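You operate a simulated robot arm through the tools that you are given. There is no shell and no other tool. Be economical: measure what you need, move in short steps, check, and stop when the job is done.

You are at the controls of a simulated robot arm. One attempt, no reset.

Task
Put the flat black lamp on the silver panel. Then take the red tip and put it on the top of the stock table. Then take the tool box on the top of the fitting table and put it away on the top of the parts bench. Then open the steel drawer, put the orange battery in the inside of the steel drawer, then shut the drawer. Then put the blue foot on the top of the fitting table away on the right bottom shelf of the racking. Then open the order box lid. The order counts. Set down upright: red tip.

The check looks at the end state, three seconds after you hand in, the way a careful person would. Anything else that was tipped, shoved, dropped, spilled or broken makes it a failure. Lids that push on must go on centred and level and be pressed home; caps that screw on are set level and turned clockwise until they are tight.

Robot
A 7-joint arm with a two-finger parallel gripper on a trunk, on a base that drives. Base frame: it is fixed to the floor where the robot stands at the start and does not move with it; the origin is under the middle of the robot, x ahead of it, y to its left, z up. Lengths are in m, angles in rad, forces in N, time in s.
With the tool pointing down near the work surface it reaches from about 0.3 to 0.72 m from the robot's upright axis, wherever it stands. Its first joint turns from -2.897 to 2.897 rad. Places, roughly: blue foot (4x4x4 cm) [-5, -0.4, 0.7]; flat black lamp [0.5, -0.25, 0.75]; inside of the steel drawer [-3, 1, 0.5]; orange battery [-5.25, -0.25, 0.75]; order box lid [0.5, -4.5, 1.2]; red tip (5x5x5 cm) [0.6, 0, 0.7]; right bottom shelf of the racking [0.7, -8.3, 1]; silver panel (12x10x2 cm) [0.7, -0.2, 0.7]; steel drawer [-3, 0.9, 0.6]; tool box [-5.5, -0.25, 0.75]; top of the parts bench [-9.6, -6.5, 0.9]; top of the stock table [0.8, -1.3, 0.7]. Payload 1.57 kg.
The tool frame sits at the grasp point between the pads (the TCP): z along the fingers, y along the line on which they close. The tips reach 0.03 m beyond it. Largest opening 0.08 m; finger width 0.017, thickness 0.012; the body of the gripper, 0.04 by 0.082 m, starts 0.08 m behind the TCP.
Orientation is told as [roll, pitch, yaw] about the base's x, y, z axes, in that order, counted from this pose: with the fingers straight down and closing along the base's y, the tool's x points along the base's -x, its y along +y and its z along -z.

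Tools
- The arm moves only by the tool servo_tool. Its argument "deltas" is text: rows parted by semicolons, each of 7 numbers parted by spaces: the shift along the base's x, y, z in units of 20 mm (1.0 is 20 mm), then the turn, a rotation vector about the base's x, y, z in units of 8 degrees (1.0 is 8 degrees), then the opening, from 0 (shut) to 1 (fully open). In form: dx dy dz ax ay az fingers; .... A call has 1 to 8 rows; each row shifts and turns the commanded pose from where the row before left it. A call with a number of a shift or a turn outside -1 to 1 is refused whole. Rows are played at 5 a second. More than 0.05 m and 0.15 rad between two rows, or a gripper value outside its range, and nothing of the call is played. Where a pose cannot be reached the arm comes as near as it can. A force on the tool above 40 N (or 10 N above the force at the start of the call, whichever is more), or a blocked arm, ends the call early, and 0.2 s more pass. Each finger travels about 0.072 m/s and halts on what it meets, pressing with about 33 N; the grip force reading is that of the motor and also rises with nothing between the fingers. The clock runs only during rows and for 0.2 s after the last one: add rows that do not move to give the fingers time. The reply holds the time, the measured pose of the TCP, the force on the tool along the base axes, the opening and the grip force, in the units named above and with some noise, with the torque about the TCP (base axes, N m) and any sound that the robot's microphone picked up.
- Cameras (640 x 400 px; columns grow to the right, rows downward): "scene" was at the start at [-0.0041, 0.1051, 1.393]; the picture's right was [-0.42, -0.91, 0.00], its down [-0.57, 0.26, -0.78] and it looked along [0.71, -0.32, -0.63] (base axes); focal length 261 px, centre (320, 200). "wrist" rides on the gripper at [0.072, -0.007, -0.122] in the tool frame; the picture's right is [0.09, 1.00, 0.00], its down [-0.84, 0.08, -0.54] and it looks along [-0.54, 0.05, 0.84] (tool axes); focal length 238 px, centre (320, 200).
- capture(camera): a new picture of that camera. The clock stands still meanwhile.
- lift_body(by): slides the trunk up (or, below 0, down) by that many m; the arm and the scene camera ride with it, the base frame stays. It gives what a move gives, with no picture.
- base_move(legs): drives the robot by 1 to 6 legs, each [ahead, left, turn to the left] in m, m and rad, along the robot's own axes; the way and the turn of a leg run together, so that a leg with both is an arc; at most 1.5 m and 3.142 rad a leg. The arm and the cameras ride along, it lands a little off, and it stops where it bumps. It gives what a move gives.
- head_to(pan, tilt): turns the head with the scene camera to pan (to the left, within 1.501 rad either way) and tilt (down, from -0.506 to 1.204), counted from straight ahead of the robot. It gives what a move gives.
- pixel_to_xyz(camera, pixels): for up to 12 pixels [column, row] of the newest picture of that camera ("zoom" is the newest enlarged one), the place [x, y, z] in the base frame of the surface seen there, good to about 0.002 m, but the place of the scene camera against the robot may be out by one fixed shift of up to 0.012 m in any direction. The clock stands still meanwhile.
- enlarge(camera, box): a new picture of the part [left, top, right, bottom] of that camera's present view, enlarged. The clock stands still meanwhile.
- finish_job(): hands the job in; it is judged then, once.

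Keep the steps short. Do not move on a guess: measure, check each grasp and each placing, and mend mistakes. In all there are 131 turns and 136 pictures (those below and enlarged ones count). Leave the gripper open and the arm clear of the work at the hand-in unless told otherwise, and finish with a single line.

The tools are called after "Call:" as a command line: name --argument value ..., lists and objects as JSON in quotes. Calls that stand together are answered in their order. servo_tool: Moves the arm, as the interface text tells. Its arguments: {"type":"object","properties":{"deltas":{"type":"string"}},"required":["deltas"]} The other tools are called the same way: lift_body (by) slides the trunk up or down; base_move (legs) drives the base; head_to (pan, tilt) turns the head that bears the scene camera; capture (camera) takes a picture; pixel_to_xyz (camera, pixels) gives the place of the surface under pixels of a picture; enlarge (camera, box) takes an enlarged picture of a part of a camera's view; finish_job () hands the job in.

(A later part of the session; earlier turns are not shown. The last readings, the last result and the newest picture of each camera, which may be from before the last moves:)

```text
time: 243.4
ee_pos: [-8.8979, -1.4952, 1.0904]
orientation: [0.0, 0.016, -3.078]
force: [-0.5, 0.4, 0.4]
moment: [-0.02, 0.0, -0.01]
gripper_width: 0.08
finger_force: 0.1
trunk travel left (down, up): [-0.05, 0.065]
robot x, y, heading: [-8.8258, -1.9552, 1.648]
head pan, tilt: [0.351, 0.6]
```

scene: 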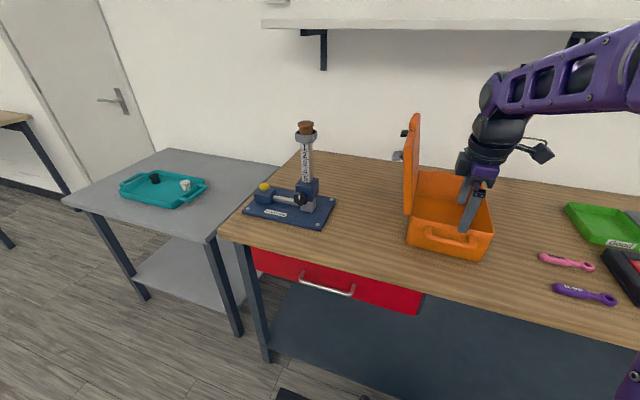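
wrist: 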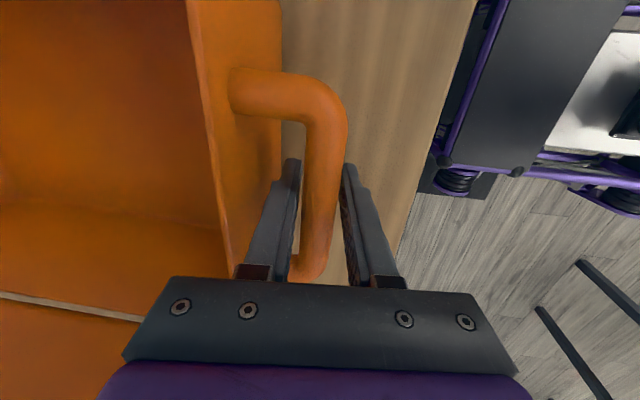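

Call:
base_move --legs '[[0, 0, -1.648], [1.4, 0.2, 0], [1.4, 0.48, 0]]'

Call:
head_to --pan -0.5 --tilt 0.5

Call:
capture --camera "scene"

Call:
head_to --pan 0.4 --tilt 0.5

Call:
capture --camera "scene"

```text
time: 261.4
ee_pos: [-5.5925, -1.2519, 1.0909]
orientation: [0.0, 0.017, 1.57]
force: [0.0, -0.2, -0.1]
moment: [0.02, 0.02, 0.02]
gripper_width: 0.0799
finger_force: 0.1
trunk travel left (down, up): [-0.05, 0.065]
robot x, y, heading: [-6.0577, -1.2936, 0.007]
head pan, tilt: [0.351, 0.6]
```

```text
time: 262.6
ee_pos: [-5.5923, -1.2525, 1.0904]
orientation: [0.0, 0.018, 1.569]
force: [0.3, -0.1, -1.0]
moment: [0.02, -0.04, -0.01]
gripper_width: 0.0799
finger_force: 0.0
trunk travel left (down, up): [-0.05, 0.065]
robot x, y, heading: [-6.0514, -1.2947, 0.011]
head pan, tilt: [-0.499, 0.499]
```

```text
74 pictures are left
```

scene: 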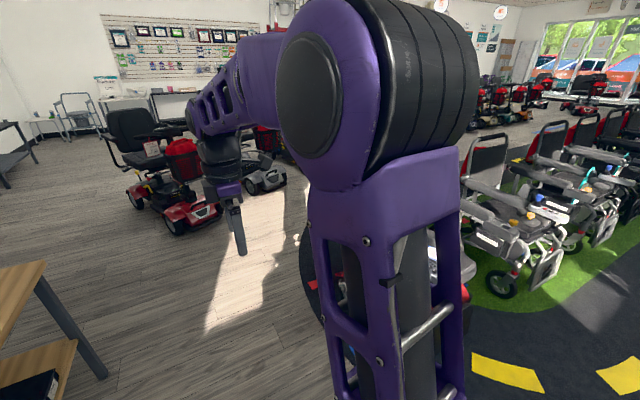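

```text
time: 263.8
ee_pos: [-5.5922, -1.2521, 1.0906]
orientation: [-0.003, 0.016, 1.569]
force: [-0.6, -0.1, -0.2]
moment: [-0.01, 0.01, -0.03]
gripper_width: 0.08
finger_force: 0.1
trunk travel left (down, up): [-0.05, 0.065]
robot x, y, heading: [-6.0555, -1.2934, 0.014]
head pan, tilt: [0.4, 0.499]
```

```text
73 pictures are left
```

scene: 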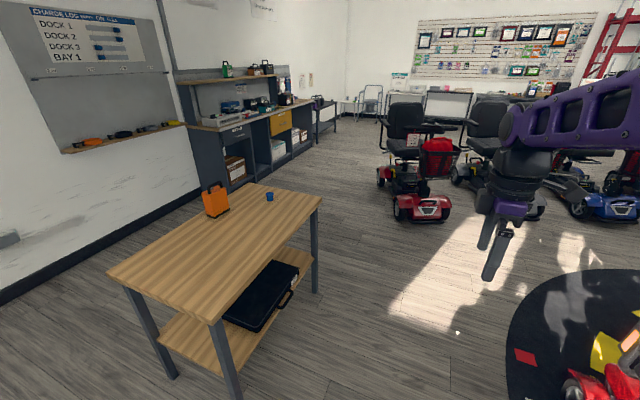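

Call:
pixel_to_xyz --camera "scene" --pixels '[[400, 210], [445, 215], [425, 205], [281, 122], [238, 135], [300, 115], [230, 180], [295, 160], [330, 110], [318, 195], [250, 120]]'

Call:
enlarge --camera "scene" --box '[160, 50, 360, 220]'

```text
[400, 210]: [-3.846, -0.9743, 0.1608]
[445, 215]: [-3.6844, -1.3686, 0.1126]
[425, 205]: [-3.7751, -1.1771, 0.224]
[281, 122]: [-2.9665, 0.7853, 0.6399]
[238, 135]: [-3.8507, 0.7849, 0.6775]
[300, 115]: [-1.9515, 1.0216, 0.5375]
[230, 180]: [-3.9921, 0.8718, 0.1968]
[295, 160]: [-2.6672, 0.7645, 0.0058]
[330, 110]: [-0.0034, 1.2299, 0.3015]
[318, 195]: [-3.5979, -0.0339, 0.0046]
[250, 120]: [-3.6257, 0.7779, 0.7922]
```

```text
2.35 times, centred on (260, 135) of scene
```

zoom: 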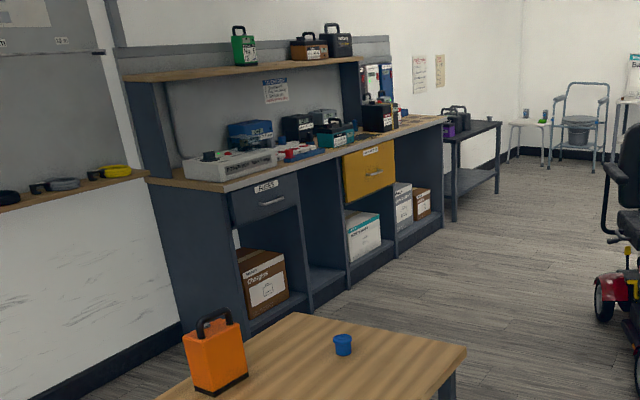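

There are two drawers: a dark grey one at x≈-3.8 and a yellow one at x≈-2.97, both with labels. I'll drive to the passage and read the labels before choosing.

Call:
base_move --legs '[[1.4, 0, -0.012], [0.28, 0, 0], [0, 1.3, 0]]'

Call:
head_to --pan 0.4 --tilt 0.5

Call:
capture --camera "scene"

```text
time: 284.8
ee_pos: [-3.8293, 0.0087, 1.0907]
orientation: [-0.003, 0.018, 1.511]
force: [-0.4, 0.7, -1.5]
moment: [0.0, 0.0, 0.01]
gripper_width: 0.0802
finger_force: 0.1
trunk travel left (down, up): [-0.05, 0.065]
robot x, y, heading: [-4.2947, -0.0026, -0.045]
head pan, tilt: [0.4, 0.499]
```

```text
time: 285.4
ee_pos: [-3.8293, 0.0086, 1.0913]
orientation: [0.001, 0.015, 1.513]
force: [0.5, -0.8, 0.3]
moment: [-0.02, -0.02, 0.02]
gripper_width: 0.0802
finger_force: 0.2
trunk travel left (down, up): [-0.05, 0.065]
robot x, y, heading: [-4.2942, -0.0045, -0.051]
head pan, tilt: [0.4, 0.499]
```

```text
71 pictures are left
```

scene: 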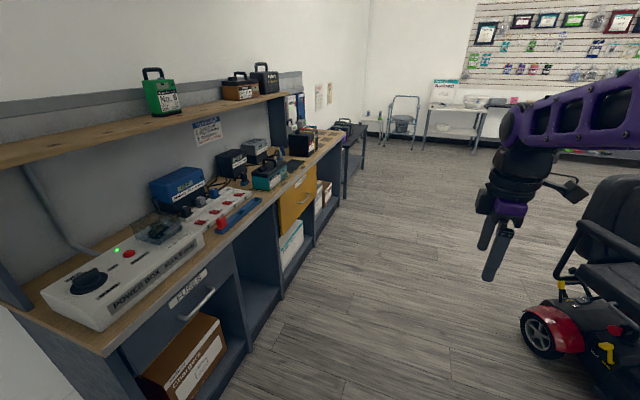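

Call:
enlarge --camera "scene" --box '[130, 240, 250, 360]'

Call:
enlarge --camera "scene" --box '[250, 120, 350, 260]'

Call:
pixel_to_xyz --camera "scene" --pixels '[[198, 308], [188, 290], [300, 200], [290, 195], [555, 340], [540, 310], [285, 250]]'

```text
3.33 times, centred on (190, 300) of scene
```

zoom: 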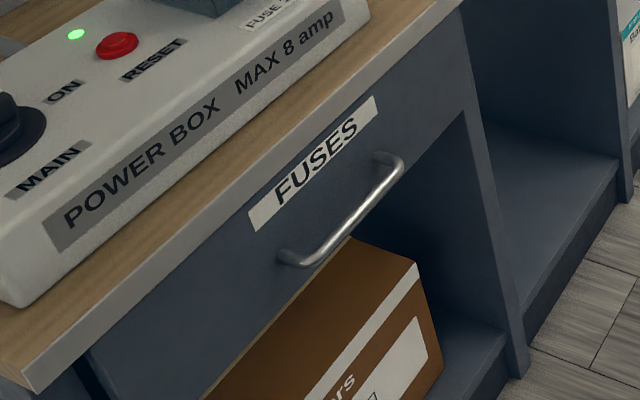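

```text
2.86 times, centred on (300, 190) of scene
```

zoom: 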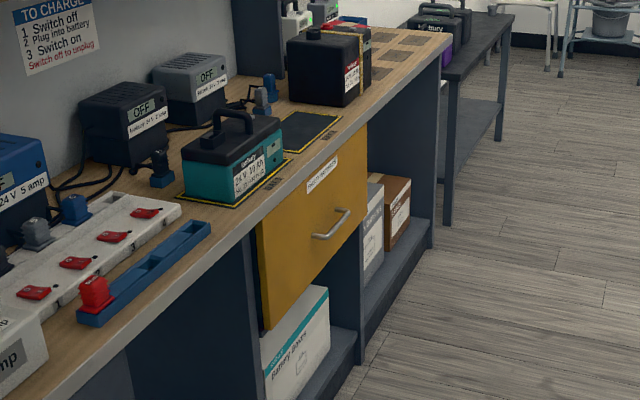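

```text
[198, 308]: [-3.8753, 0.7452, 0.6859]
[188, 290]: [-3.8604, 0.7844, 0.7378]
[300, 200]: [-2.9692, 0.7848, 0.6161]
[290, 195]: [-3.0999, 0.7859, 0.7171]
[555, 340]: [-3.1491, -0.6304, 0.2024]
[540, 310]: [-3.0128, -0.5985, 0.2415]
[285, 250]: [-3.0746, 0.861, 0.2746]
```

The yellow drawer at x≈-2.97, z≈0.62 matches the given place of the steel drawer (-3, 0.9, 0.6). The fuse drawer is 0.85 m away from it. I'll drive in front of the yellow drawer and face +y.

Call:
base_move --legs '[[1.3, 0.1, 0.05], [0, 0, 1.57]]'

Call:
head_to --pan -0.35 --tilt 0.8

Call:
capture --camera "scene"

Call:
capture --camera "wrist"

```text
time: 295.8
ee_pos: [-3.0377, 0.5293, 1.0911]
orientation: [-0.001, 0.017, 3.109]
force: [0.8, 0.0, -1.4]
moment: [-0.01, 0.01, 0.02]
gripper_width: 0.0799
finger_force: 0.0
trunk travel left (down, up): [-0.05, 0.065]
robot x, y, heading: [-3.0101, 0.0623, 1.544]
head pan, tilt: [0.4, 0.499]
```

```text
time: 296.9
ee_pos: [-3.0362, 0.5298, 1.0904]
orientation: [-0.001, 0.016, 3.109]
force: [-0.8, -0.5, 0.2]
moment: [0.02, 0.0, -0.04]
gripper_width: 0.0798
finger_force: 0.1
trunk travel left (down, up): [-0.05, 0.065]
robot x, y, heading: [-3.0098, 0.0675, 1.547]
head pan, tilt: [-0.351, 0.799]
```

```text
68 pictures are left
```

scene: 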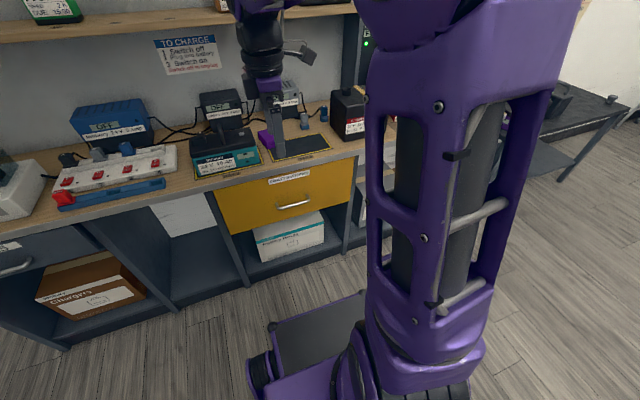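

```text
67 pictures are left
```

wrist: 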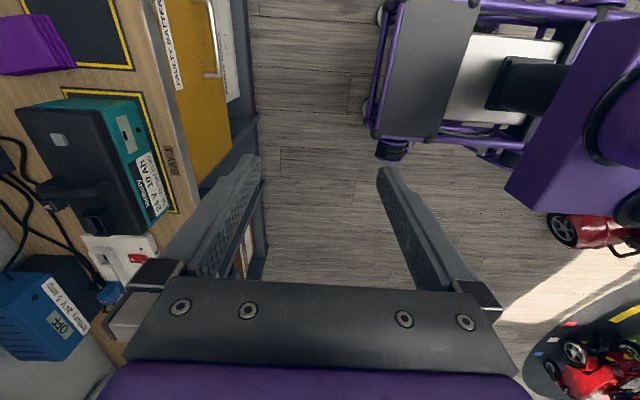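

The label reads FAULTY BATTERIES. Measuring the handle.

Call:
enlarge --camera "scene" --box '[200, 140, 370, 270]'

Call:
pixel_to_xyz --camera "scene" --pixels '[[294, 206], [280, 209], [307, 202], [294, 198], [218, 192], [352, 165], [230, 232], [290, 165], [275, 165], [300, 215]]'

Call:
pixel_to_xyz --camera "wrist" --pixels '[[213, 40], [210, 75], [205, 77], [195, 100], [178, 60], [180, 130], [165, 110], [207, 5]]'

```text
3.08 times, centred on (285, 205) of scene
```

zoom: 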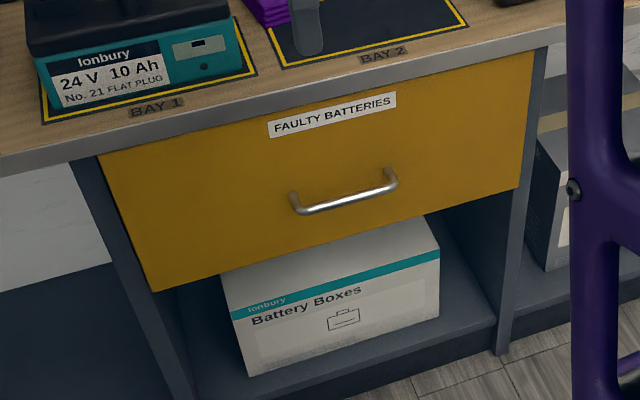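

```text
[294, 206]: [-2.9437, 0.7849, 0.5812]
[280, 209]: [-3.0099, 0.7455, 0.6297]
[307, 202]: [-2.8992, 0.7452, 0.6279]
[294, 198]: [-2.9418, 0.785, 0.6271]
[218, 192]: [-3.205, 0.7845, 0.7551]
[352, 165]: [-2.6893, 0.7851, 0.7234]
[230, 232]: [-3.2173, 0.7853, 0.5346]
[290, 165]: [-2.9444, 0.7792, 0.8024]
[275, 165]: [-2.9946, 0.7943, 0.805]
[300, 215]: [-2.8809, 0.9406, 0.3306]
```

```text
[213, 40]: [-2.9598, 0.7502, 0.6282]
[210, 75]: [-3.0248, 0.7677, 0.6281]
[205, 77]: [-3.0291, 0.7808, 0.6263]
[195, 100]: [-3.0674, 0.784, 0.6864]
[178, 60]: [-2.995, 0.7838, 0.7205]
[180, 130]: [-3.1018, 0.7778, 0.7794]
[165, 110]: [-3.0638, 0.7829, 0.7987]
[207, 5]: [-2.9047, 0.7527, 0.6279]
```

Handle bar: x -3.02 to -2.89, y≈0.748, z≈0.624, with 3 cm clearance behind it. I'll tilt the tool 60° forward so the jaws clamp the bar while the hand stays below the bench overhang. First I descend clear of the bench.

Call:
servo_tool --deltas "0.5 0 -1 0 0 0.23 1;0.5 0 -1 1 0 0 1;0.5 0 -1 1 0 0 1;0.5 0 -1 1 0 0 1;0.5 0 -1 1 0 0 1;0.5 0 -1 1 0 0 1;0.5 0 -1 1 0 0 1;0.5 0 -1 1 0 0 1"

Call:
servo_tool --deltas "0 0 -1 0.5 0 0 1;0 0 -1 0 0 0 1;0 0.5 -1 0 0 0 0.6;0 0.5 -1 0 0 0 0.5;0 0.5 -1 0 0 0 0.5;0 0.5 -1 0 0 0 0.5;0 0.5 -1 0 0 0 0.5;0 0.5 -1 0 0 0 0.5"

Call:
capture --camera "wrist"

```text
time: 298.7
ee_pos: [-2.9585, 0.5389, 0.9366]
orientation: [-0.98, 0.009, 3.128]
force: [0.6, 0.4, -0.1]
moment: [0.01, -0.03, -0.05]
gripper_width: 0.0799
finger_force: 0.0
out of reach, approached as far as the arm can: row 6, 8
trunk travel left (down, up): [-0.05, 0.065]
robot x, y, heading: [-3.0092, 0.0673, 1.549]
head pan, tilt: [-0.351, 0.799]
```

```text
time: 300.5
ee_pos: [-2.9549, 0.6101, 0.774]
orientation: [-1.051, 0.009, 3.128]
force: [-0.3, 0.5, 0.3]
moment: [-0.02, 0.02, 0.01]
gripper_width: 0.0398
finger_force: 0.0
out of reach, approached as far as the arm can: row 1
trunk travel left (down, up): [-0.05, 0.065]
robot x, y, heading: [-3.0126, 0.0644, 1.545]
head pan, tilt: [-0.351, 0.799]
```

```text
65 pictures are left
```

wrist: 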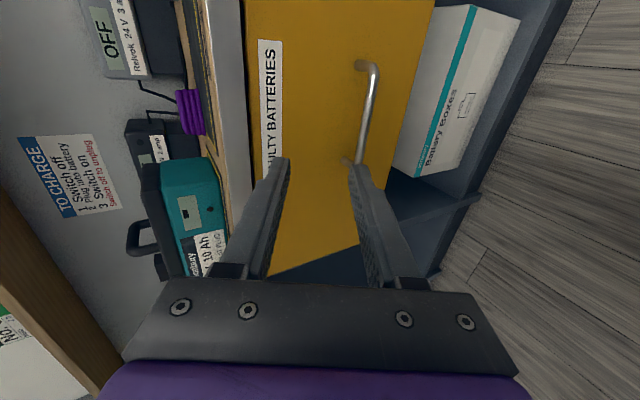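

Moving to the pre-grasp in line with the handle.

Call:
servo_tool --deltas "0 0.2 -1 0 0 0 0.5;0 0.2 -1 0 0 0 0.5;0 0.3 -1 0 0 0 0.5;0 0.6 -1 0 0 0 0.5;0 0.7 -0.7 0 0 0 0.5;0 0 0 0 0 0 0.5"

Call:
capture --camera "wrist"

```text
time: 301.9
ee_pos: [-2.9562, 0.6507, 0.6805]
orientation: [-1.05, 0.008, 3.125]
force: [0.0, 0.8, -0.1]
moment: [-0.04, -0.01, -0.03]
gripper_width: 0.0402
finger_force: 0.0
trunk travel left (down, up): [-0.05, 0.065]
robot x, y, heading: [-3.011, 0.0652, 1.55]
head pan, tilt: [-0.351, 0.799]
```

```text
64 pictures are left
```

wrist: 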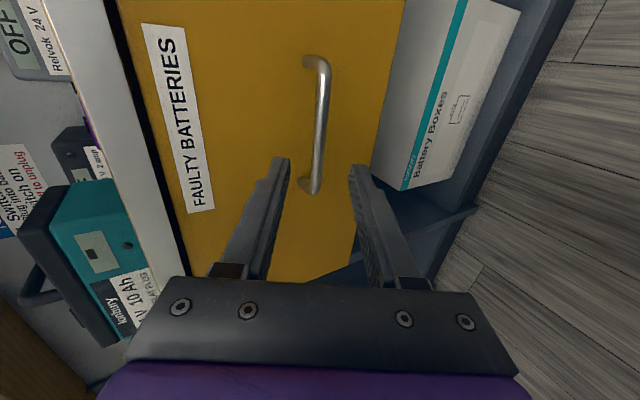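

Call:
pixel_to_xyz --camera "wrist" --pixels '[[321, 130], [324, 100], [317, 170], [340, 130]]'

Call:
servo_tool --deltas "0 0.86 -0.5 0 0 0 0.5;0 0.86 -0.5 0 0 0 0.5;0 0.86 -0.5 0 0 0 0.5;0 0.86 -0.5 0 0 0 0.5;0 0.6 -0.35 0 0 0 0.5;0 0 0 0 0 0 0.5"

Call:
capture --camera "wrist"

```text
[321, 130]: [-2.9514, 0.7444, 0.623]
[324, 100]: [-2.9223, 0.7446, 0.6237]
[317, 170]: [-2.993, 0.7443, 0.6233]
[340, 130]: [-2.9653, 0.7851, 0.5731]
```

```text
time: 303.3
ee_pos: [-2.9545, 0.7323, 0.6327]
orientation: [-1.047, 0.008, 3.127]
force: [-0.2, -0.3, -0.8]
moment: [0.0, -0.01, 0.04]
gripper_width: 0.04
finger_force: 0.0
trunk travel left (down, up): [-0.05, 0.065]
robot x, y, heading: [-3.0107, 0.065, 1.551]
head pan, tilt: [-0.351, 0.799]
```

```text
63 pictures are left
```

wrist: 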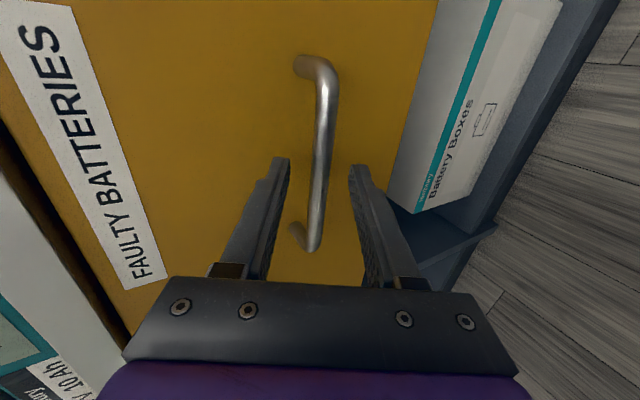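

Bar well between the jaws. Closing, then starting a slow pull.

Call:
servo_tool --deltas "0 0 0 0 0 0 0;0 0 0 0 0 0 0;0 0 0 0 0 0 0;0 0 0 0 0 0 0;0 -0.5 0 0 0 0 0;0 -0.5 0 0 0 0 0;0 -0.5 0 0 0 0 0;0 -0.5 0 0 0 0 0"

Call:
capture --camera "wrist"

```text
time: 305.1
ee_pos: [-2.957, 0.6885, 0.6335]
orientation: [-1.045, 0.006, 3.127]
force: [-6.1, 0.5, -7.6]
moment: [-0.13, -0.29, -0.29]
gripper_width: 0.0129
finger_force: 29.7
trunk travel left (down, up): [-0.05, 0.065]
robot x, y, heading: [-3.0081, 0.0661, 1.548]
head pan, tilt: [-0.351, 0.799]
```

```text
62 pictures are left
```

wrist: 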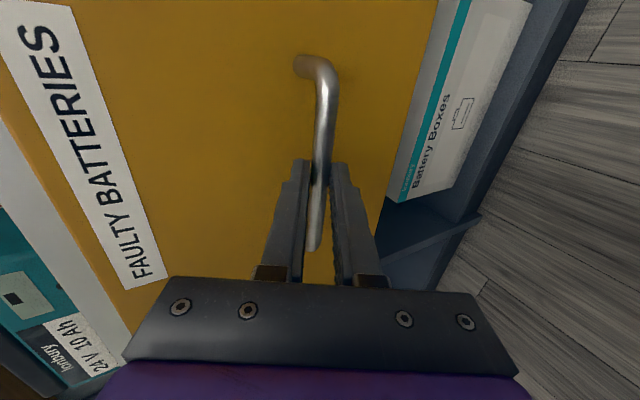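

The drawer slides with the hand. Pulling further, easing 2 mm down.

Call:
servo_tool --deltas "0 -0.7 -0.1 0 0 0 0;0 -0.8 0 0 0 0 0;0 -0.8 0 0 0 0 0;0 -0.8 0 0 0 0 0;0 -0.8 0 0 0 0 0;0 -0.8 0 0 0 0 0;0 -0.8 0 0 0 0 0;0 -0.8 0 0 0 0 0"

Call:
servo_tool --deltas "0 -0.8 0 0 0 0 0;0 -0.8 0 0 0 0 0;0 -0.8 0 0 0 0 0;0 -0.8 0 0 0 0 0;0 0 0 0 0 0 0"

Call:
capture --camera "scene"

Call:
capture --camera "wrist"

```text
time: 306.9
ee_pos: [-2.9542, 0.5651, 0.6336]
orientation: [-1.054, 0.005, 3.127]
force: [-19.7, 0.1, 21.5]
moment: [0.39, 0.13, 0.47]
gripper_width: 0.0128
finger_force: 29.5
trunk travel left (down, up): [-0.05, 0.065]
robot x, y, heading: [-3.0099, 0.0671, 1.551]
head pan, tilt: [-0.351, 0.799]
```

```text
time: 308.1
ee_pos: [-2.9555, 0.5008, 0.6322]
orientation: [-1.051, 0.006, 3.129]
force: [-21.6, -1.5, 20.8]
moment: [0.42, 0.1, 0.35]
gripper_width: 0.0128
finger_force: 29.2
trunk travel left (down, up): [-0.05, 0.065]
robot x, y, heading: [-3.0106, 0.0693, 1.547]
head pan, tilt: [-0.351, 0.799]
```

```text
61 pictures are left
```

scene: 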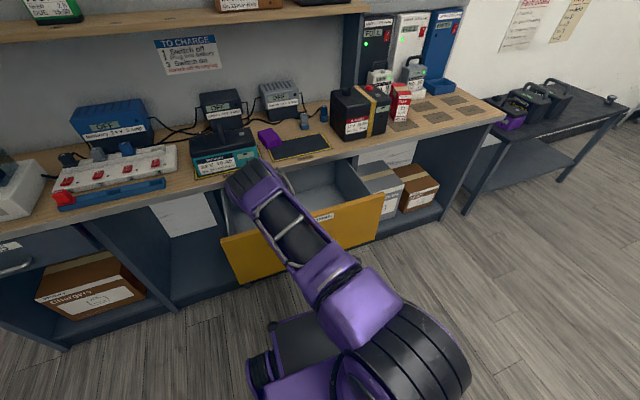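

```text
60 pictures are left
```

wrist: 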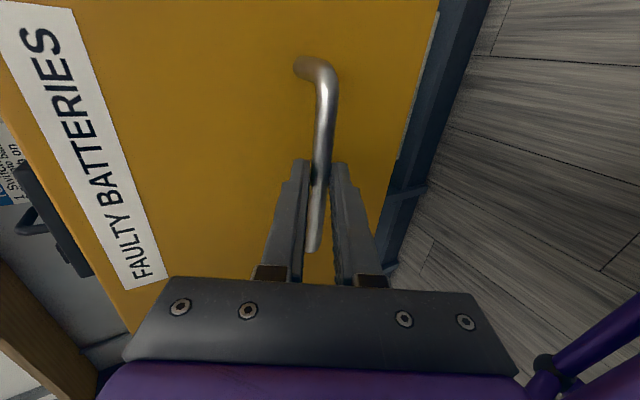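

The drawer is open about 0.23 m, enough for the battery. Releasing the handle and backing out.

Call:
servo_tool --deltas "0 0 0 0 0 0 0.5;0 0 0 0 0 0 0.5;0 -0.6 0.35 0 0 0 0.5;0 -0.6 0.35 0 0 0 0.5;0 -0.6 0.5 0 0 0 0.5;0 -0.6 0.7 0 0 0 0.5;0 0 1 -1 0 0 1;0 0 1 -1 0 0 1"

Call:
servo_tool --deltas "0 0 1 -1 0 0 1;0 0 1 -1 0 0 1;0 0 1 -1 0 0 1;0 0 1 -1 0 0 1;0 0 1 -1 0 0 1;0 0 1 -0.5 0 0 1;0 0 1 0 0 0 1;0 0 1 0 0 0 1"

Call:
servo_tool --deltas "0 0 1 0 0 0 1;0 0 1 0 0 0 1;0 0 1 0 0 0 1;0 0 1 0 0 0 1;0 0 1 0 0 0 1;0 0 1 0 0 0 1"

Call:
capture --camera "wrist"

```text
time: 309.9
ee_pos: [-2.9542, 0.4531, 0.7097]
orientation: [-0.766, 0.011, 3.126]
force: [-0.2, 0.0, -0.1]
moment: [0.06, 0.04, -0.03]
gripper_width: 0.0799
finger_force: 0.1
trunk travel left (down, up): [-0.05, 0.065]
robot x, y, heading: [-3.0102, 0.0674, 1.552]
head pan, tilt: [-0.351, 0.799]
```

```text
time: 311.7
ee_pos: [-2.9604, 0.4358, 0.8273]
orientation: [0.0, 0.016, 3.139]
force: [-0.7, 1.0, -0.7]
moment: [-0.01, -0.01, -0.02]
gripper_width: 0.0801
finger_force: 0.1
out of reach, approached as far as the arm can: row 4, 5
trunk travel left (down, up): [-0.05, 0.065]
robot x, y, heading: [-3.0103, 0.0664, 1.553]
head pan, tilt: [-0.351, 0.799]
```

```text
time: 313.1
ee_pos: [-2.9624, 0.4372, 0.9476]
orientation: [-0.001, 0.015, 3.139]
force: [-0.4, 1.3, -0.2]
moment: [-0.04, 0.02, 0.01]
gripper_width: 0.0798
finger_force: 0.1
trunk travel left (down, up): [-0.05, 0.065]
robot x, y, heading: [-3.0121, 0.0653, 1.547]
head pan, tilt: [-0.351, 0.799]
```

```text
59 pictures are left
```

wrist: 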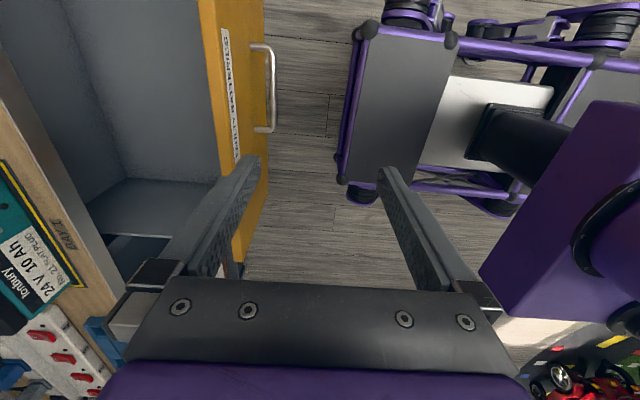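

Drawer open and empty. Measuring its interior for later.

Call:
pixel_to_xyz --camera "wrist" --pixels '[[150, 120], [150, 200], [100, 110], [200, 120], [205, 90], [180, 170], [90, 60], [120, 210], [262, 90], [75, 240]]'

```text
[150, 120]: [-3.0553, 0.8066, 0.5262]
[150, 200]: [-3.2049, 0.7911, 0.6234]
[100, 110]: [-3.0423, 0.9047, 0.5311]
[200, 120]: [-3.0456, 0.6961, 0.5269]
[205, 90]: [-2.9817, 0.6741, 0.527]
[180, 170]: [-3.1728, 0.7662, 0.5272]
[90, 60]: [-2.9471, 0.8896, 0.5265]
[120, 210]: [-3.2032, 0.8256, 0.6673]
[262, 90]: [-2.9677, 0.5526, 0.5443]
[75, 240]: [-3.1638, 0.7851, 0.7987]
```

Drawer floor is z 0.527, with free space x -3.2 to -2.7 and y 0.57 to 0.775. Now to the fitting table's +y side for the orange battery.

Call:
base_move --legs '[[0, 0, 1.59], [1.4, -0.2, 0], [0.8, -0.1, 0], [0, 0, 1.57]]'

Call:
head_to --pan 0.4 --tilt 0.8

Call:
capture --camera "wrist"

Call:
capture --camera "scene"

```text
time: 331.8
ee_pos: [-5.2337, -0.0591, 0.9471]
orientation: [-0.001, 0.018, 0.0]
force: [-0.3, -0.4, 0.2]
moment: [-0.01, -0.03, -0.02]
gripper_width: 0.0796
finger_force: 0.1
trunk travel left (down, up): [-0.05, 0.065]
robot x, y, heading: [-5.1839, 0.3135, -1.59]
head pan, tilt: [-0.351, 0.799]
```

```text
time: 332.9
ee_pos: [-5.235, -0.0592, 0.9488]
orientation: [-0.004, 0.017, -0.002]
force: [-0.4, -0.4, -0.8]
moment: [0.02, -0.03, 0.0]
gripper_width: 0.0802
finger_force: 0.1
trunk travel left (down, up): [-0.05, 0.065]
robot x, y, heading: [-5.1869, 0.307, -1.589]
head pan, tilt: [0.4, 0.799]
```

```text
58 pictures are left
```

wrist: 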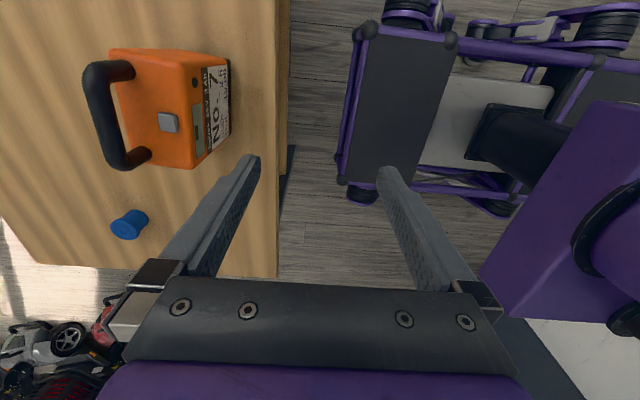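

```text
57 pictures are left
```

scene: 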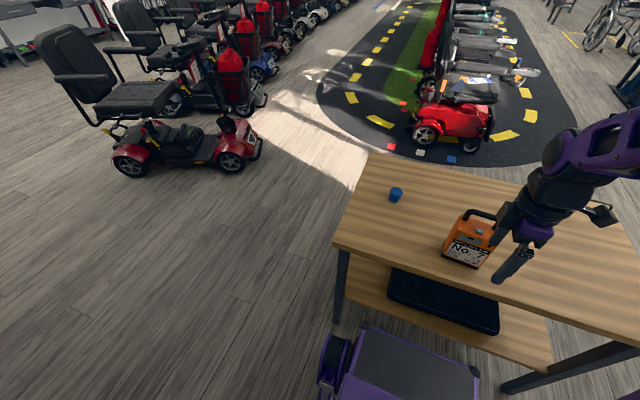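

The battery has a black handle whose bar runs along x, so my jaws (closing along y) suit it. Measuring.

Call:
pixel_to_xyz --camera "wrist" --pixels '[[98, 110], [90, 110], [106, 110], [95, 80], [108, 145], [130, 70], [140, 155], [160, 100], [215, 70], [200, 165], [130, 225], [160, 220]]'

Call:
enlarge --camera "scene" --box '[370, 170, 540, 290]'

```text
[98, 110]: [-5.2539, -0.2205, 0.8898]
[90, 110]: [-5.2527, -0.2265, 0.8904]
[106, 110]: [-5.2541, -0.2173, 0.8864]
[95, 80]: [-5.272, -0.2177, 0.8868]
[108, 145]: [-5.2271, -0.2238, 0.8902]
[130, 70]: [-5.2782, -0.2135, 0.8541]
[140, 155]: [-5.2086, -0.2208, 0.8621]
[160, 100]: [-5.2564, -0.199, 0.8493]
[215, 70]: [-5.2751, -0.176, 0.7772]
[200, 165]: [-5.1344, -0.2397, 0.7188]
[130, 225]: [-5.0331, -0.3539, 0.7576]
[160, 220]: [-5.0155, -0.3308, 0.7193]
```

```text
3.33 times, centred on (455, 230) of scene
```

zoom: 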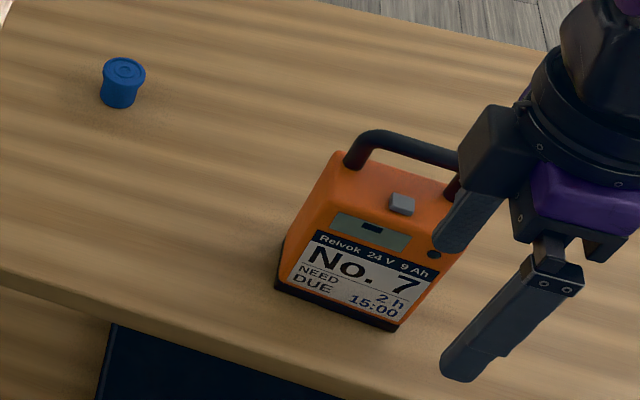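

Bar centre (-5.249,-0.221), top z 0.89; body top 0.849. I'll move above it, turn -7° to match, and set the opening partway.

Call:
servo_tool --deltas "-0.1 -1 0.2 0 0 -0.2 0.7;-0.1 -1 0 0 0 -0.2 0.6;-0.1 -1 0 0 0 -0.2 0.6;-0.1 -1 0 0 0 -0.2 0.6;-0.1 -1 0 0 0 -0.1 0.6;-0.1 -1 0 0 0 0 0.6;-0.1 -1 0 0 0 0 0.6;0 -1.1 0 0 0 0 0.6"

Call:
servo_tool --deltas "0 -1 0 0 0 0 0.6;0 -0.1 0 0 0 0 0.6"

Call:
capture --camera "wrist"

```text
refused: -1.1 is not a number from -1 to 1
```

```text
time: 333.5
ee_pos: [-5.234, -0.0805, 0.9486]
orientation: [0.001, 0.017, 0.0]
force: [-0.3, 0.2, -0.4]
moment: [-0.01, 0.01, -0.02]
gripper_width: 0.0479
finger_force: 0.1
trunk travel left (down, up): [-0.05, 0.065]
robot x, y, heading: [-5.1838, 0.3119, -1.592]
head pan, tilt: [0.4, 0.799]
```

```text
55 pictures are left
```

wrist: 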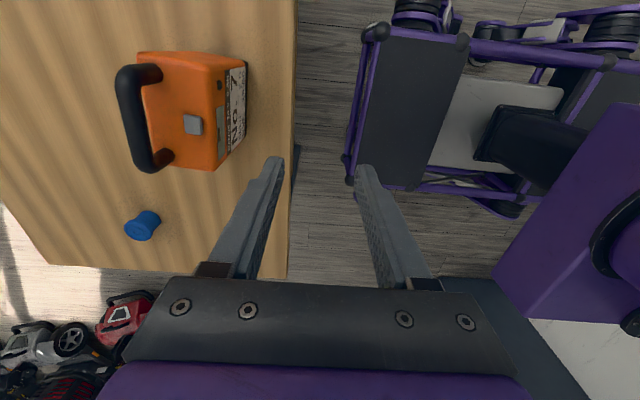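

The first call was refused for a number outside the range, so only the small move ran. Now the remaining move of 0.14 m in -y.

Call:
servo_tool --deltas "-0.1 -1 0 0 0 -0.2 0.6;-0.1 -1 0 0 0 -0.2 0.6;-0.1 -1 0 0 0 -0.2 0.6;-0.1 -1 0 0 0 -0.2 0.6;-0.1 -1 0 0 0 -0.1 0.6;-0.1 -1 0 0 0 0 0.6;-0.1 -1 0 0 0 0 0.6;0 0 0 0 0 0 0.6"

Call:
capture --camera "wrist"

```text
time: 335.3
ee_pos: [-5.248, -0.22, 0.9464]
orientation: [0.001, 0.016, -0.125]
force: [-0.2, 1.0, 0.8]
moment: [-0.01, 0.0, 0.04]
gripper_width: 0.0481
finger_force: 0.1
trunk travel left (down, up): [-0.05, 0.065]
robot x, y, heading: [-5.1876, 0.3119, -1.597]
head pan, tilt: [0.4, 0.799]
```

```text
54 pictures are left
```

wrist: 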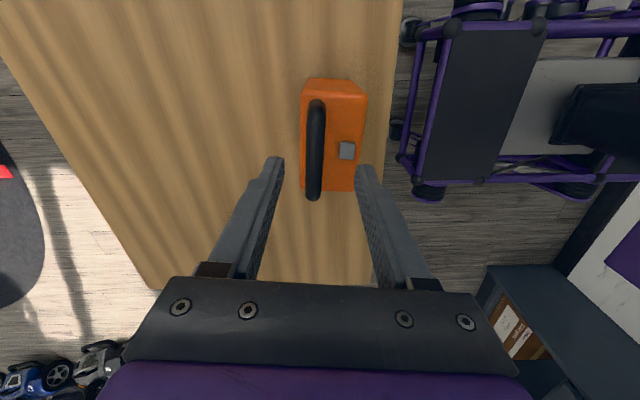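

Call:
pixel_to_xyz --camera "wrist" --pixels '[[316, 145], [316, 115], [313, 180], [307, 145], [325, 145], [347, 150], [340, 175]]'

```text
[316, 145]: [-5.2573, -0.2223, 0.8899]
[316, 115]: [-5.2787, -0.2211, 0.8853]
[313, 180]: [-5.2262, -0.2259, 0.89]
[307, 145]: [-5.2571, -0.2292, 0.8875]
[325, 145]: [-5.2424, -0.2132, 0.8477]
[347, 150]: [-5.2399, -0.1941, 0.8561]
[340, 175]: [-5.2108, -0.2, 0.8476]
```

Call:
servo_tool --deltas "-0.25 -0.2 -0.9 0 0 0 0.4;-0.1 0 -1 0 0 0 0.4;0 0 -0.9 0 0 0 0.4;0 0 0 0 0 0 0;0 0 0 0 0 0 0;0 0 0 0 0 0 0"

Call:
capture --camera "wrist"

```text
time: 336.7
ee_pos: [-5.2557, -0.2258, 0.8906]
orientation: [0.0, 0.017, -0.125]
force: [2.2, 2.5, -0.4]
moment: [0.07, -0.04, -0.01]
gripper_width: 0.0147
finger_force: 31.4
trunk travel left (down, up): [-0.05, 0.065]
robot x, y, heading: [-5.1862, 0.309, -1.593]
head pan, tilt: [0.4, 0.799]
```

```text
53 pictures are left
```

wrist: 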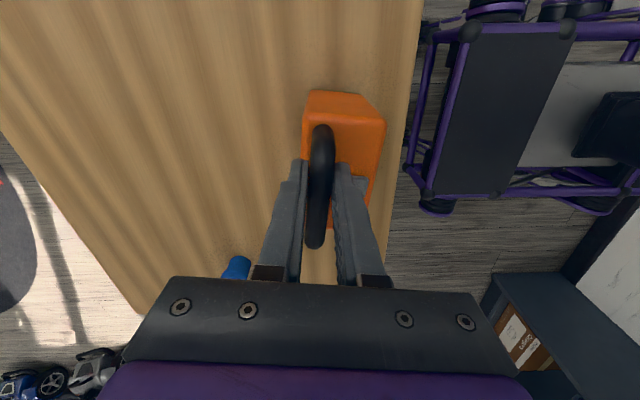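

Bar gripped at 14.7 mm. Lifting.

Call:
servo_tool --deltas "0 0 0.4 0 0 0 0;0 0 0.5 0 0 0 0;0 0 1 0 0 0 0;0 0 1 0 0 0 0;0 0 1 0 0 0 0;0 0 1 0 0 0 0;0 0 1 0 0 0 0;0 0 1 0 0 0 0"

Call:
capture --camera "wrist"

```text
time: 338.5
ee_pos: [-5.2542, -0.2256, 1.0286]
orientation: [-0.001, 0.017, -0.129]
force: [0.4, 0.1, -12.7]
moment: [0.0, 0.19, 0.01]
gripper_width: 0.0148
finger_force: 31.1
trunk travel left (down, up): [-0.05, 0.065]
robot x, y, heading: [-5.1877, 0.3145, -1.589]
head pan, tilt: [0.4, 0.799]
```

```text
52 pictures are left
```

wrist: 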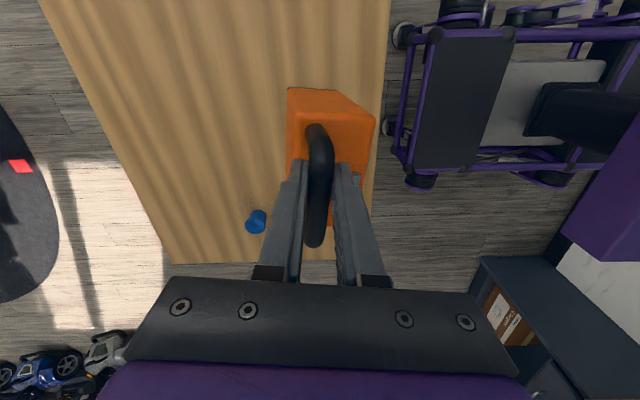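

Battery held, about 1.3 kg. Driving back to the drawer, turning well clear of it.

Call:
base_move --legs '[[0, 0, 1.59], [1.4, -0.15, 0], [0.8, -0.14, 0], [0, 0, 1.57]]'

Call:
capture --camera "wrist"

```text
time: 357.1
ee_pos: [-2.9601, 0.5479, 1.03]
orientation: [0.001, 0.016, 3.045]
force: [0.6, -0.9, -12.2]
moment: [-0.04, -0.14, 0.01]
gripper_width: 0.0149
finger_force: 30.8
trunk travel left (down, up): [-0.05, 0.065]
robot x, y, heading: [-3.0096, 0.0073, 1.581]
head pan, tilt: [0.4, 0.799]
```

```text
51 pictures are left
```

wrist: 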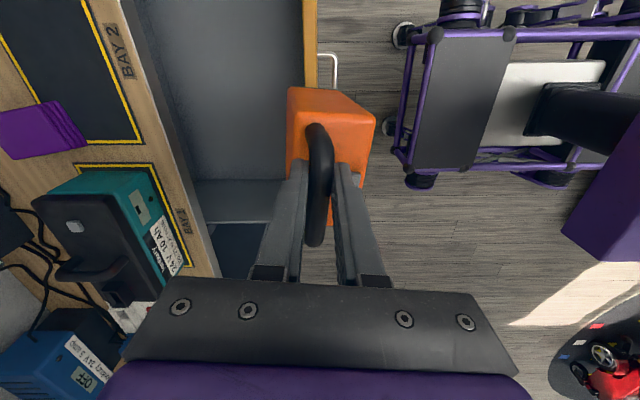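

Moving in over the drawer (y≈0.675), straightening yaw, then lowering.

Call:
servo_tool --deltas "0 0.9 0 0 0 0.1 0;0 0.9 0 0 0 0.1 0;0 0.9 0 0 0 0.1 0;0 0.9 0 0 0 0.1 0;0 0.9 0 0 0 0.1 0;0 0.9 0 0 0 0.1 0;0 0.95 0 0 0 0 0;0 0 0 0 0 0 0"

Call:
capture --camera "wrist"

Call:
head_to --pan -0.35 --tilt 0.8

Call:
capture --camera "scene"

```text
time: 358.9
ee_pos: [-2.9588, 0.6735, 1.0284]
orientation: [0.001, 0.017, 3.13]
force: [1.2, 0.7, -13.1]
moment: [-0.03, -0.18, 0.0]
gripper_width: 0.0147
finger_force: 30.5
trunk travel left (down, up): [-0.05, 0.065]
robot x, y, heading: [-3.0121, 0.0059, 1.581]
head pan, tilt: [0.4, 0.799]
```

```text
50 pictures are left
```

wrist: 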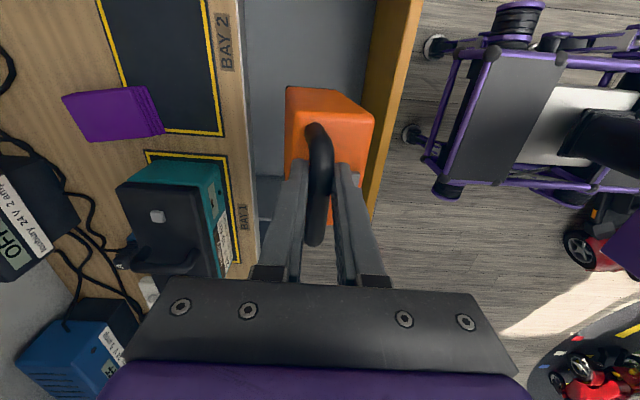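

```text
time: 360.0
ee_pos: [-2.9585, 0.6751, 1.0295]
orientation: [0.0, 0.018, 3.128]
force: [-0.3, 0.5, -12.6]
moment: [-0.03, -0.18, -0.01]
gripper_width: 0.0149
finger_force: 30.9
trunk travel left (down, up): [-0.05, 0.065]
robot x, y, heading: [-3.0106, 0.0109, 1.585]
head pan, tilt: [-0.351, 0.799]
```

```text
49 pictures are left
```

scene: 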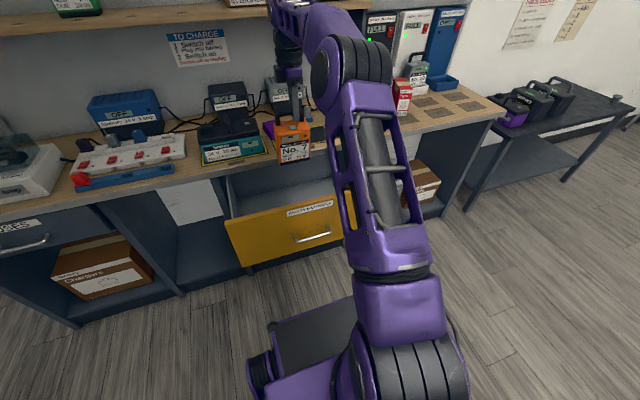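

Aligned. Lowering in two stages.

Call:
servo_tool --deltas "0 0 -1 0 0 0 0;0 0 -1 0 0 0 0;0 0 -1 0 0 0 0;0 0 -1 0 0 0 0;0 0 -1 0 0 0 0;0 0 -1 0 0 0 0;0 0 -1 0 0 0 0;0 0 -1 0 0 0 0"

Call:
capture --camera "wrist"

```text
time: 361.8
ee_pos: [-2.957, 0.6755, 0.8677]
orientation: [0.0, 0.017, 3.128]
force: [0.0, -0.1, -12.3]
moment: [0.03, -0.14, -0.01]
gripper_width: 0.0148
finger_force: 30.9
trunk travel left (down, up): [-0.05, 0.065]
robot x, y, heading: [-3.0114, 0.0059, 1.58]
head pan, tilt: [-0.351, 0.799]
```

```text
48 pictures are left
```

wrist: 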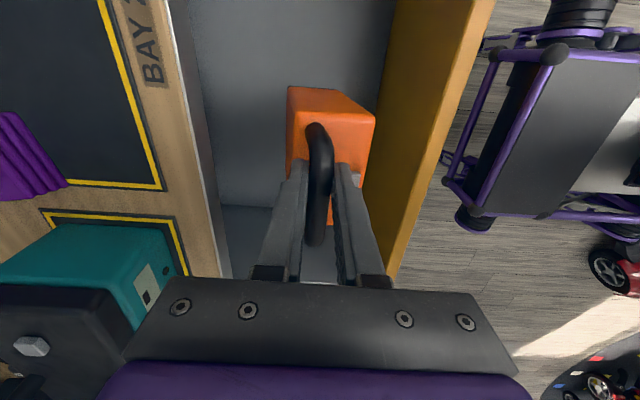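

Call:
servo_tool --deltas "0 0 -1 0 0 0 0;0 0 -1 0 0 0 0;0 0 -1 0 0 0 0;0 0 -1 0 0 0 0;0 0 -1 0 0 0 0;0 0 -1 0 0 0 0;0 0 -1 0 0 0 0;0 0 -0.7 0 0 0 0"

Call:
servo_tool --deltas "0 0 -0.3 0 0 0 0;0 0 -0.2 0 0 0 0;0 0 -0.1 0 0 0 0;0 0 -0.1 0 0 0 0;0 0 0 0 0 0 0"

```text
time: 363.6
ee_pos: [-2.9588, 0.6738, 0.7154]
orientation: [0.002, 0.018, 3.13]
force: [0.5, 0.9, -11.8]
moment: [0.0, -0.16, 0.0]
gripper_width: 0.0148
finger_force: 30.7
trunk travel left (down, up): [-0.05, 0.065]
robot x, y, heading: [-3.0141, 0.0069, 1.582]
head pan, tilt: [-0.351, 0.799]
```

```text
time: 364.8
ee_pos: [-2.9593, 0.6721, 0.7]
orientation: [0.002, 0.017, 3.127]
force: [5.8, -2.1, 8.1]
moment: [0.09, -0.15, 0.03]
gripper_width: 0.0145
finger_force: 30.5
trunk travel left (down, up): [-0.05, 0.065]
robot x, y, heading: [-3.0089, 0.0071, 1.584]
head pan, tilt: [-0.351, 0.799]
```

The battery is on the drawer floor: force went from -12 to +8 N. Opening a little, then rising straight up.

Call:
servo_tool --deltas "0 0 0 0 0 0 0.3;0 0 0 0 0 0 0.4;0 0 0.5 0 0 0 0.4;0 0 1 0 0 0 0.4;0 0 1 0 0 0 0.4;0 0 1 0 0 0 0.4;0 0 1 0 0 0 0.4;0 0 1 0 0 0 0.4"

Call:
capture --camera "wrist"

```text
time: 366.6
ee_pos: [-2.9581, 0.6739, 0.8124]
orientation: [0.002, 0.018, 3.129]
force: [-0.2, 0.0, 0.3]
moment: [-0.02, -0.03, -0.03]
gripper_width: 0.0319
finger_force: 0.1
trunk travel left (down, up): [-0.05, 0.065]
robot x, y, heading: [-3.0129, 0.007, 1.575]
head pan, tilt: [-0.351, 0.799]
```

```text
47 pictures are left
```

wrist: 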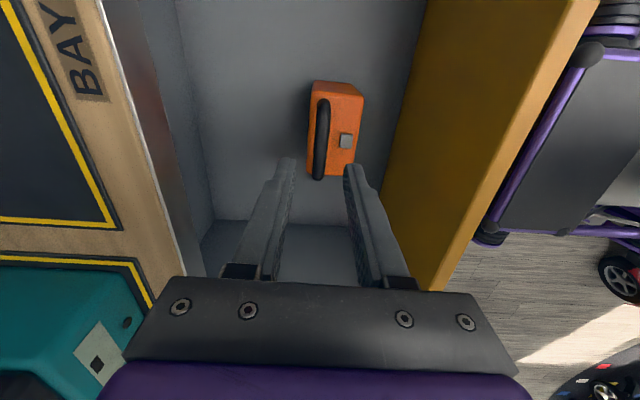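

The battery stands upright in the drawer. Raising out and drawing back, then I'll move the base 6 cm closer for pushing the drawer shut.

Call:
servo_tool --deltas "0 0 1 0 0 0 0.6;0 0 1 0 0 0 0.6;0 0 1 0 0 0 0.6;0 0 1 0 0 0 0.6;0 0 1 0 0 0 0.6;0 -1 0.5 0 0 0 0.6;0 -1 0.5 0 0 0 0.6;0 -1 0 0 0 0 0.6"

Call:
servo_tool --deltas "0 -1 0 0 0 0 0.6;0 -1 0 0 0 0 0.6;0 -1 0 0 0 0 0.6;0 -1 0 0 0 0 0.6;0 -1 0 0 0 0 0.6;0 -1 0 0 0 0 0.6;0 -1 0 0 0 0 0.6;0 -1 0 0 0 0 0.6"

Call:
servo_tool --deltas "0 -1 0 0 0 0 0.6;0 -1 0 0 0 0 0.6;0 -0.8 0 0 0 0 0.6"

Call:
base_move --legs '[[0.06, 0, -0.01]]'

```text
time: 368.4
ee_pos: [-2.9614, 0.614, 0.9305]
orientation: [0.0, 0.017, 3.131]
force: [0.5, 0.5, 1.5]
moment: [-0.02, 0.02, -0.03]
gripper_width: 0.0478
finger_force: 0.0
trunk travel left (down, up): [-0.05, 0.065]
robot x, y, heading: [-3.0135, 0.0082, 1.578]
head pan, tilt: [-0.351, 0.799]
```

```text
time: 370.2
ee_pos: [-2.9598, 0.4552, 0.9297]
orientation: [-0.001, 0.017, 3.129]
force: [-0.7, 0.0, -0.2]
moment: [0.0, -0.02, 0.02]
gripper_width: 0.0481
finger_force: 0.0
trunk travel left (down, up): [-0.05, 0.065]
robot x, y, heading: [-3.0117, 0.0074, 1.582]
head pan, tilt: [-0.351, 0.799]
```

```text
time: 371.0
ee_pos: [-2.9595, 0.4005, 0.9324]
orientation: [-0.001, 0.017, 3.127]
force: [1.2, -0.2, 0.6]
moment: [-0.01, 0.0, -0.02]
gripper_width: 0.048
finger_force: 0.0
trunk travel left (down, up): [-0.05, 0.065]
robot x, y, heading: [-3.0127, 0.0098, 1.578]
head pan, tilt: [-0.351, 0.799]
```

```text
time: 372.0
ee_pos: [-2.9558, 0.4602, 0.9319]
orientation: [0.0, 0.018, 3.12]
force: [-0.4, -1.2, 0.3]
moment: [0.0, -0.01, -0.01]
gripper_width: 0.0479
finger_force: 0.1
trunk travel left (down, up): [-0.05, 0.065]
robot x, y, heading: [-3.0103, 0.0692, 1.568]
head pan, tilt: [-0.351, 0.799]
```

Tilting the tool forward while descending in front of the handle.

Call:
servo_tool --deltas "0 -0.1 -1 0.94 0 0.2 0.5;0 -0.1 -1 0.94 0 0 0.5;0 -0.1 -1 0.94 0 0 0.5;0 -0.1 -1 0.94 0 0 0.5;0 -0.2 -1 0.94 0 0 0.5;0 -0.2 -1 0.94 0 0 0.5;0 -0.2 -1 0.94 0 0 0.5;0 -0.2 -1 0.94 0 0 0.5"

Call:
servo_tool --deltas "0 0 -1 0 0 0 0.5;0 0 -1 0 0 0 0.5;0 0 -1 0 0 0 0.5;0 0 -1 0 0 0 0.5;0 0 -0.8 0 0 0 0.5;0 0 0 0 0 0 0.5"

Call:
capture --camera "wrist"

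```text
time: 373.8
ee_pos: [-2.9391, 0.4998, 0.7616]
orientation: [-1.052, 0.009, 3.131]
force: [-0.1, 0.8, 0.1]
moment: [0.03, -0.02, -0.04]
gripper_width: 0.0403
finger_force: 0.1
out of reach, approached as far as the arm can: row 4, 5, 6, 7
trunk travel left (down, up): [-0.05, 0.065]
robot x, y, heading: [-3.0106, 0.0699, 1.566]
head pan, tilt: [-0.351, 0.799]
```

```text
time: 374.3
ee_pos: [-2.9389, 0.508, 0.7485]
orientation: [-1.088, 0.012, 3.133]
force: [-0.8, 2.3, 30.2]
moment: [1.25, 0.25, -0.03]
gripper_width: 0.0646
finger_force: 13.8
trunk travel left (down, up): [-0.05, 0.065]
robot x, y, heading: [-3.0098, 0.0656, 1.567]
head pan, tilt: [-0.351, 0.799]
stopped in row 2: the force on the tool passed its limit at 47 N (the readings are from after the stop); the commanded pose is now the measured one
```

```text
46 pictures are left
```

wrist: 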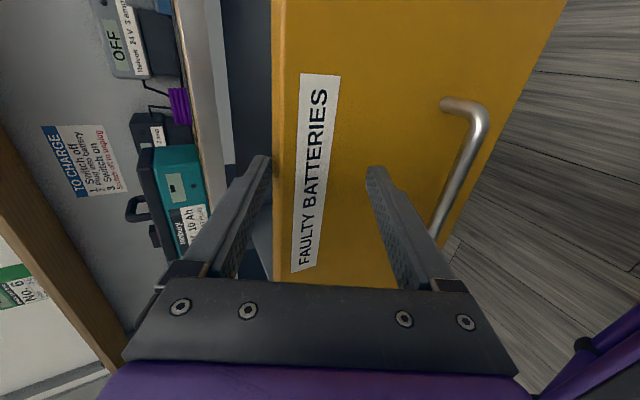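

The arm couldn't tuck in that close, and the upper finger pressed on the panel's top edge. Backing up and away, then closing the jaws to push on the panel front instead.

Call:
servo_tool --deltas "0 -0.3 0.5 0 0 0 0.7;0 -0.3 0.6 0 0 0 0.7;0 -0.3 0.6 0 0 0 0.5;0 -0.5 0 0 0 0 0;0 -0.5 0 0 0 0 0;0 -0.5 0 0 0 0 0;0 0 0 0 0 0 0"

Call:
capture --camera "wrist"

Call:
capture --camera "scene"

```text
time: 375.5
ee_pos: [-2.9326, 0.4972, 0.7739]
orientation: [-1.117, 0.011, 3.137]
force: [-2.7, 2.9, 51.4]
moment: [1.39, 0.37, -0.3]
gripper_width: 0.0058
finger_force: 26.1
out of reach, approached as far as the arm can: row 3, 4, 5
trunk travel left (down, up): [-0.05, 0.065]
robot x, y, heading: [-3.012, 0.0662, 1.572]
head pan, tilt: [-0.351, 0.799]
stopped in row 5: the force on the tool passed its limit at 47 N (the readings are from after the stop); the commanded pose is now the measured one
```

```text
45 pictures are left
```

wrist: 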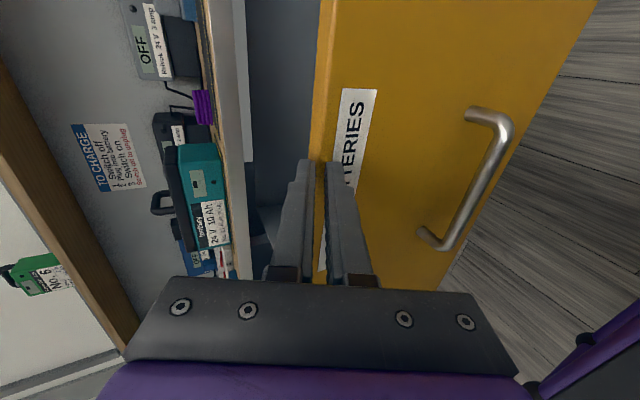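

```text
44 pictures are left
```

scene: 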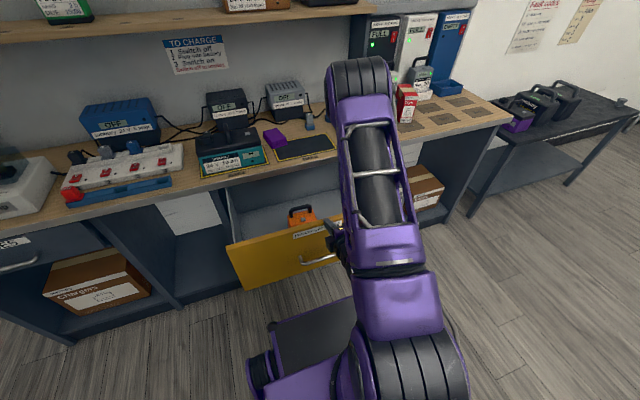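

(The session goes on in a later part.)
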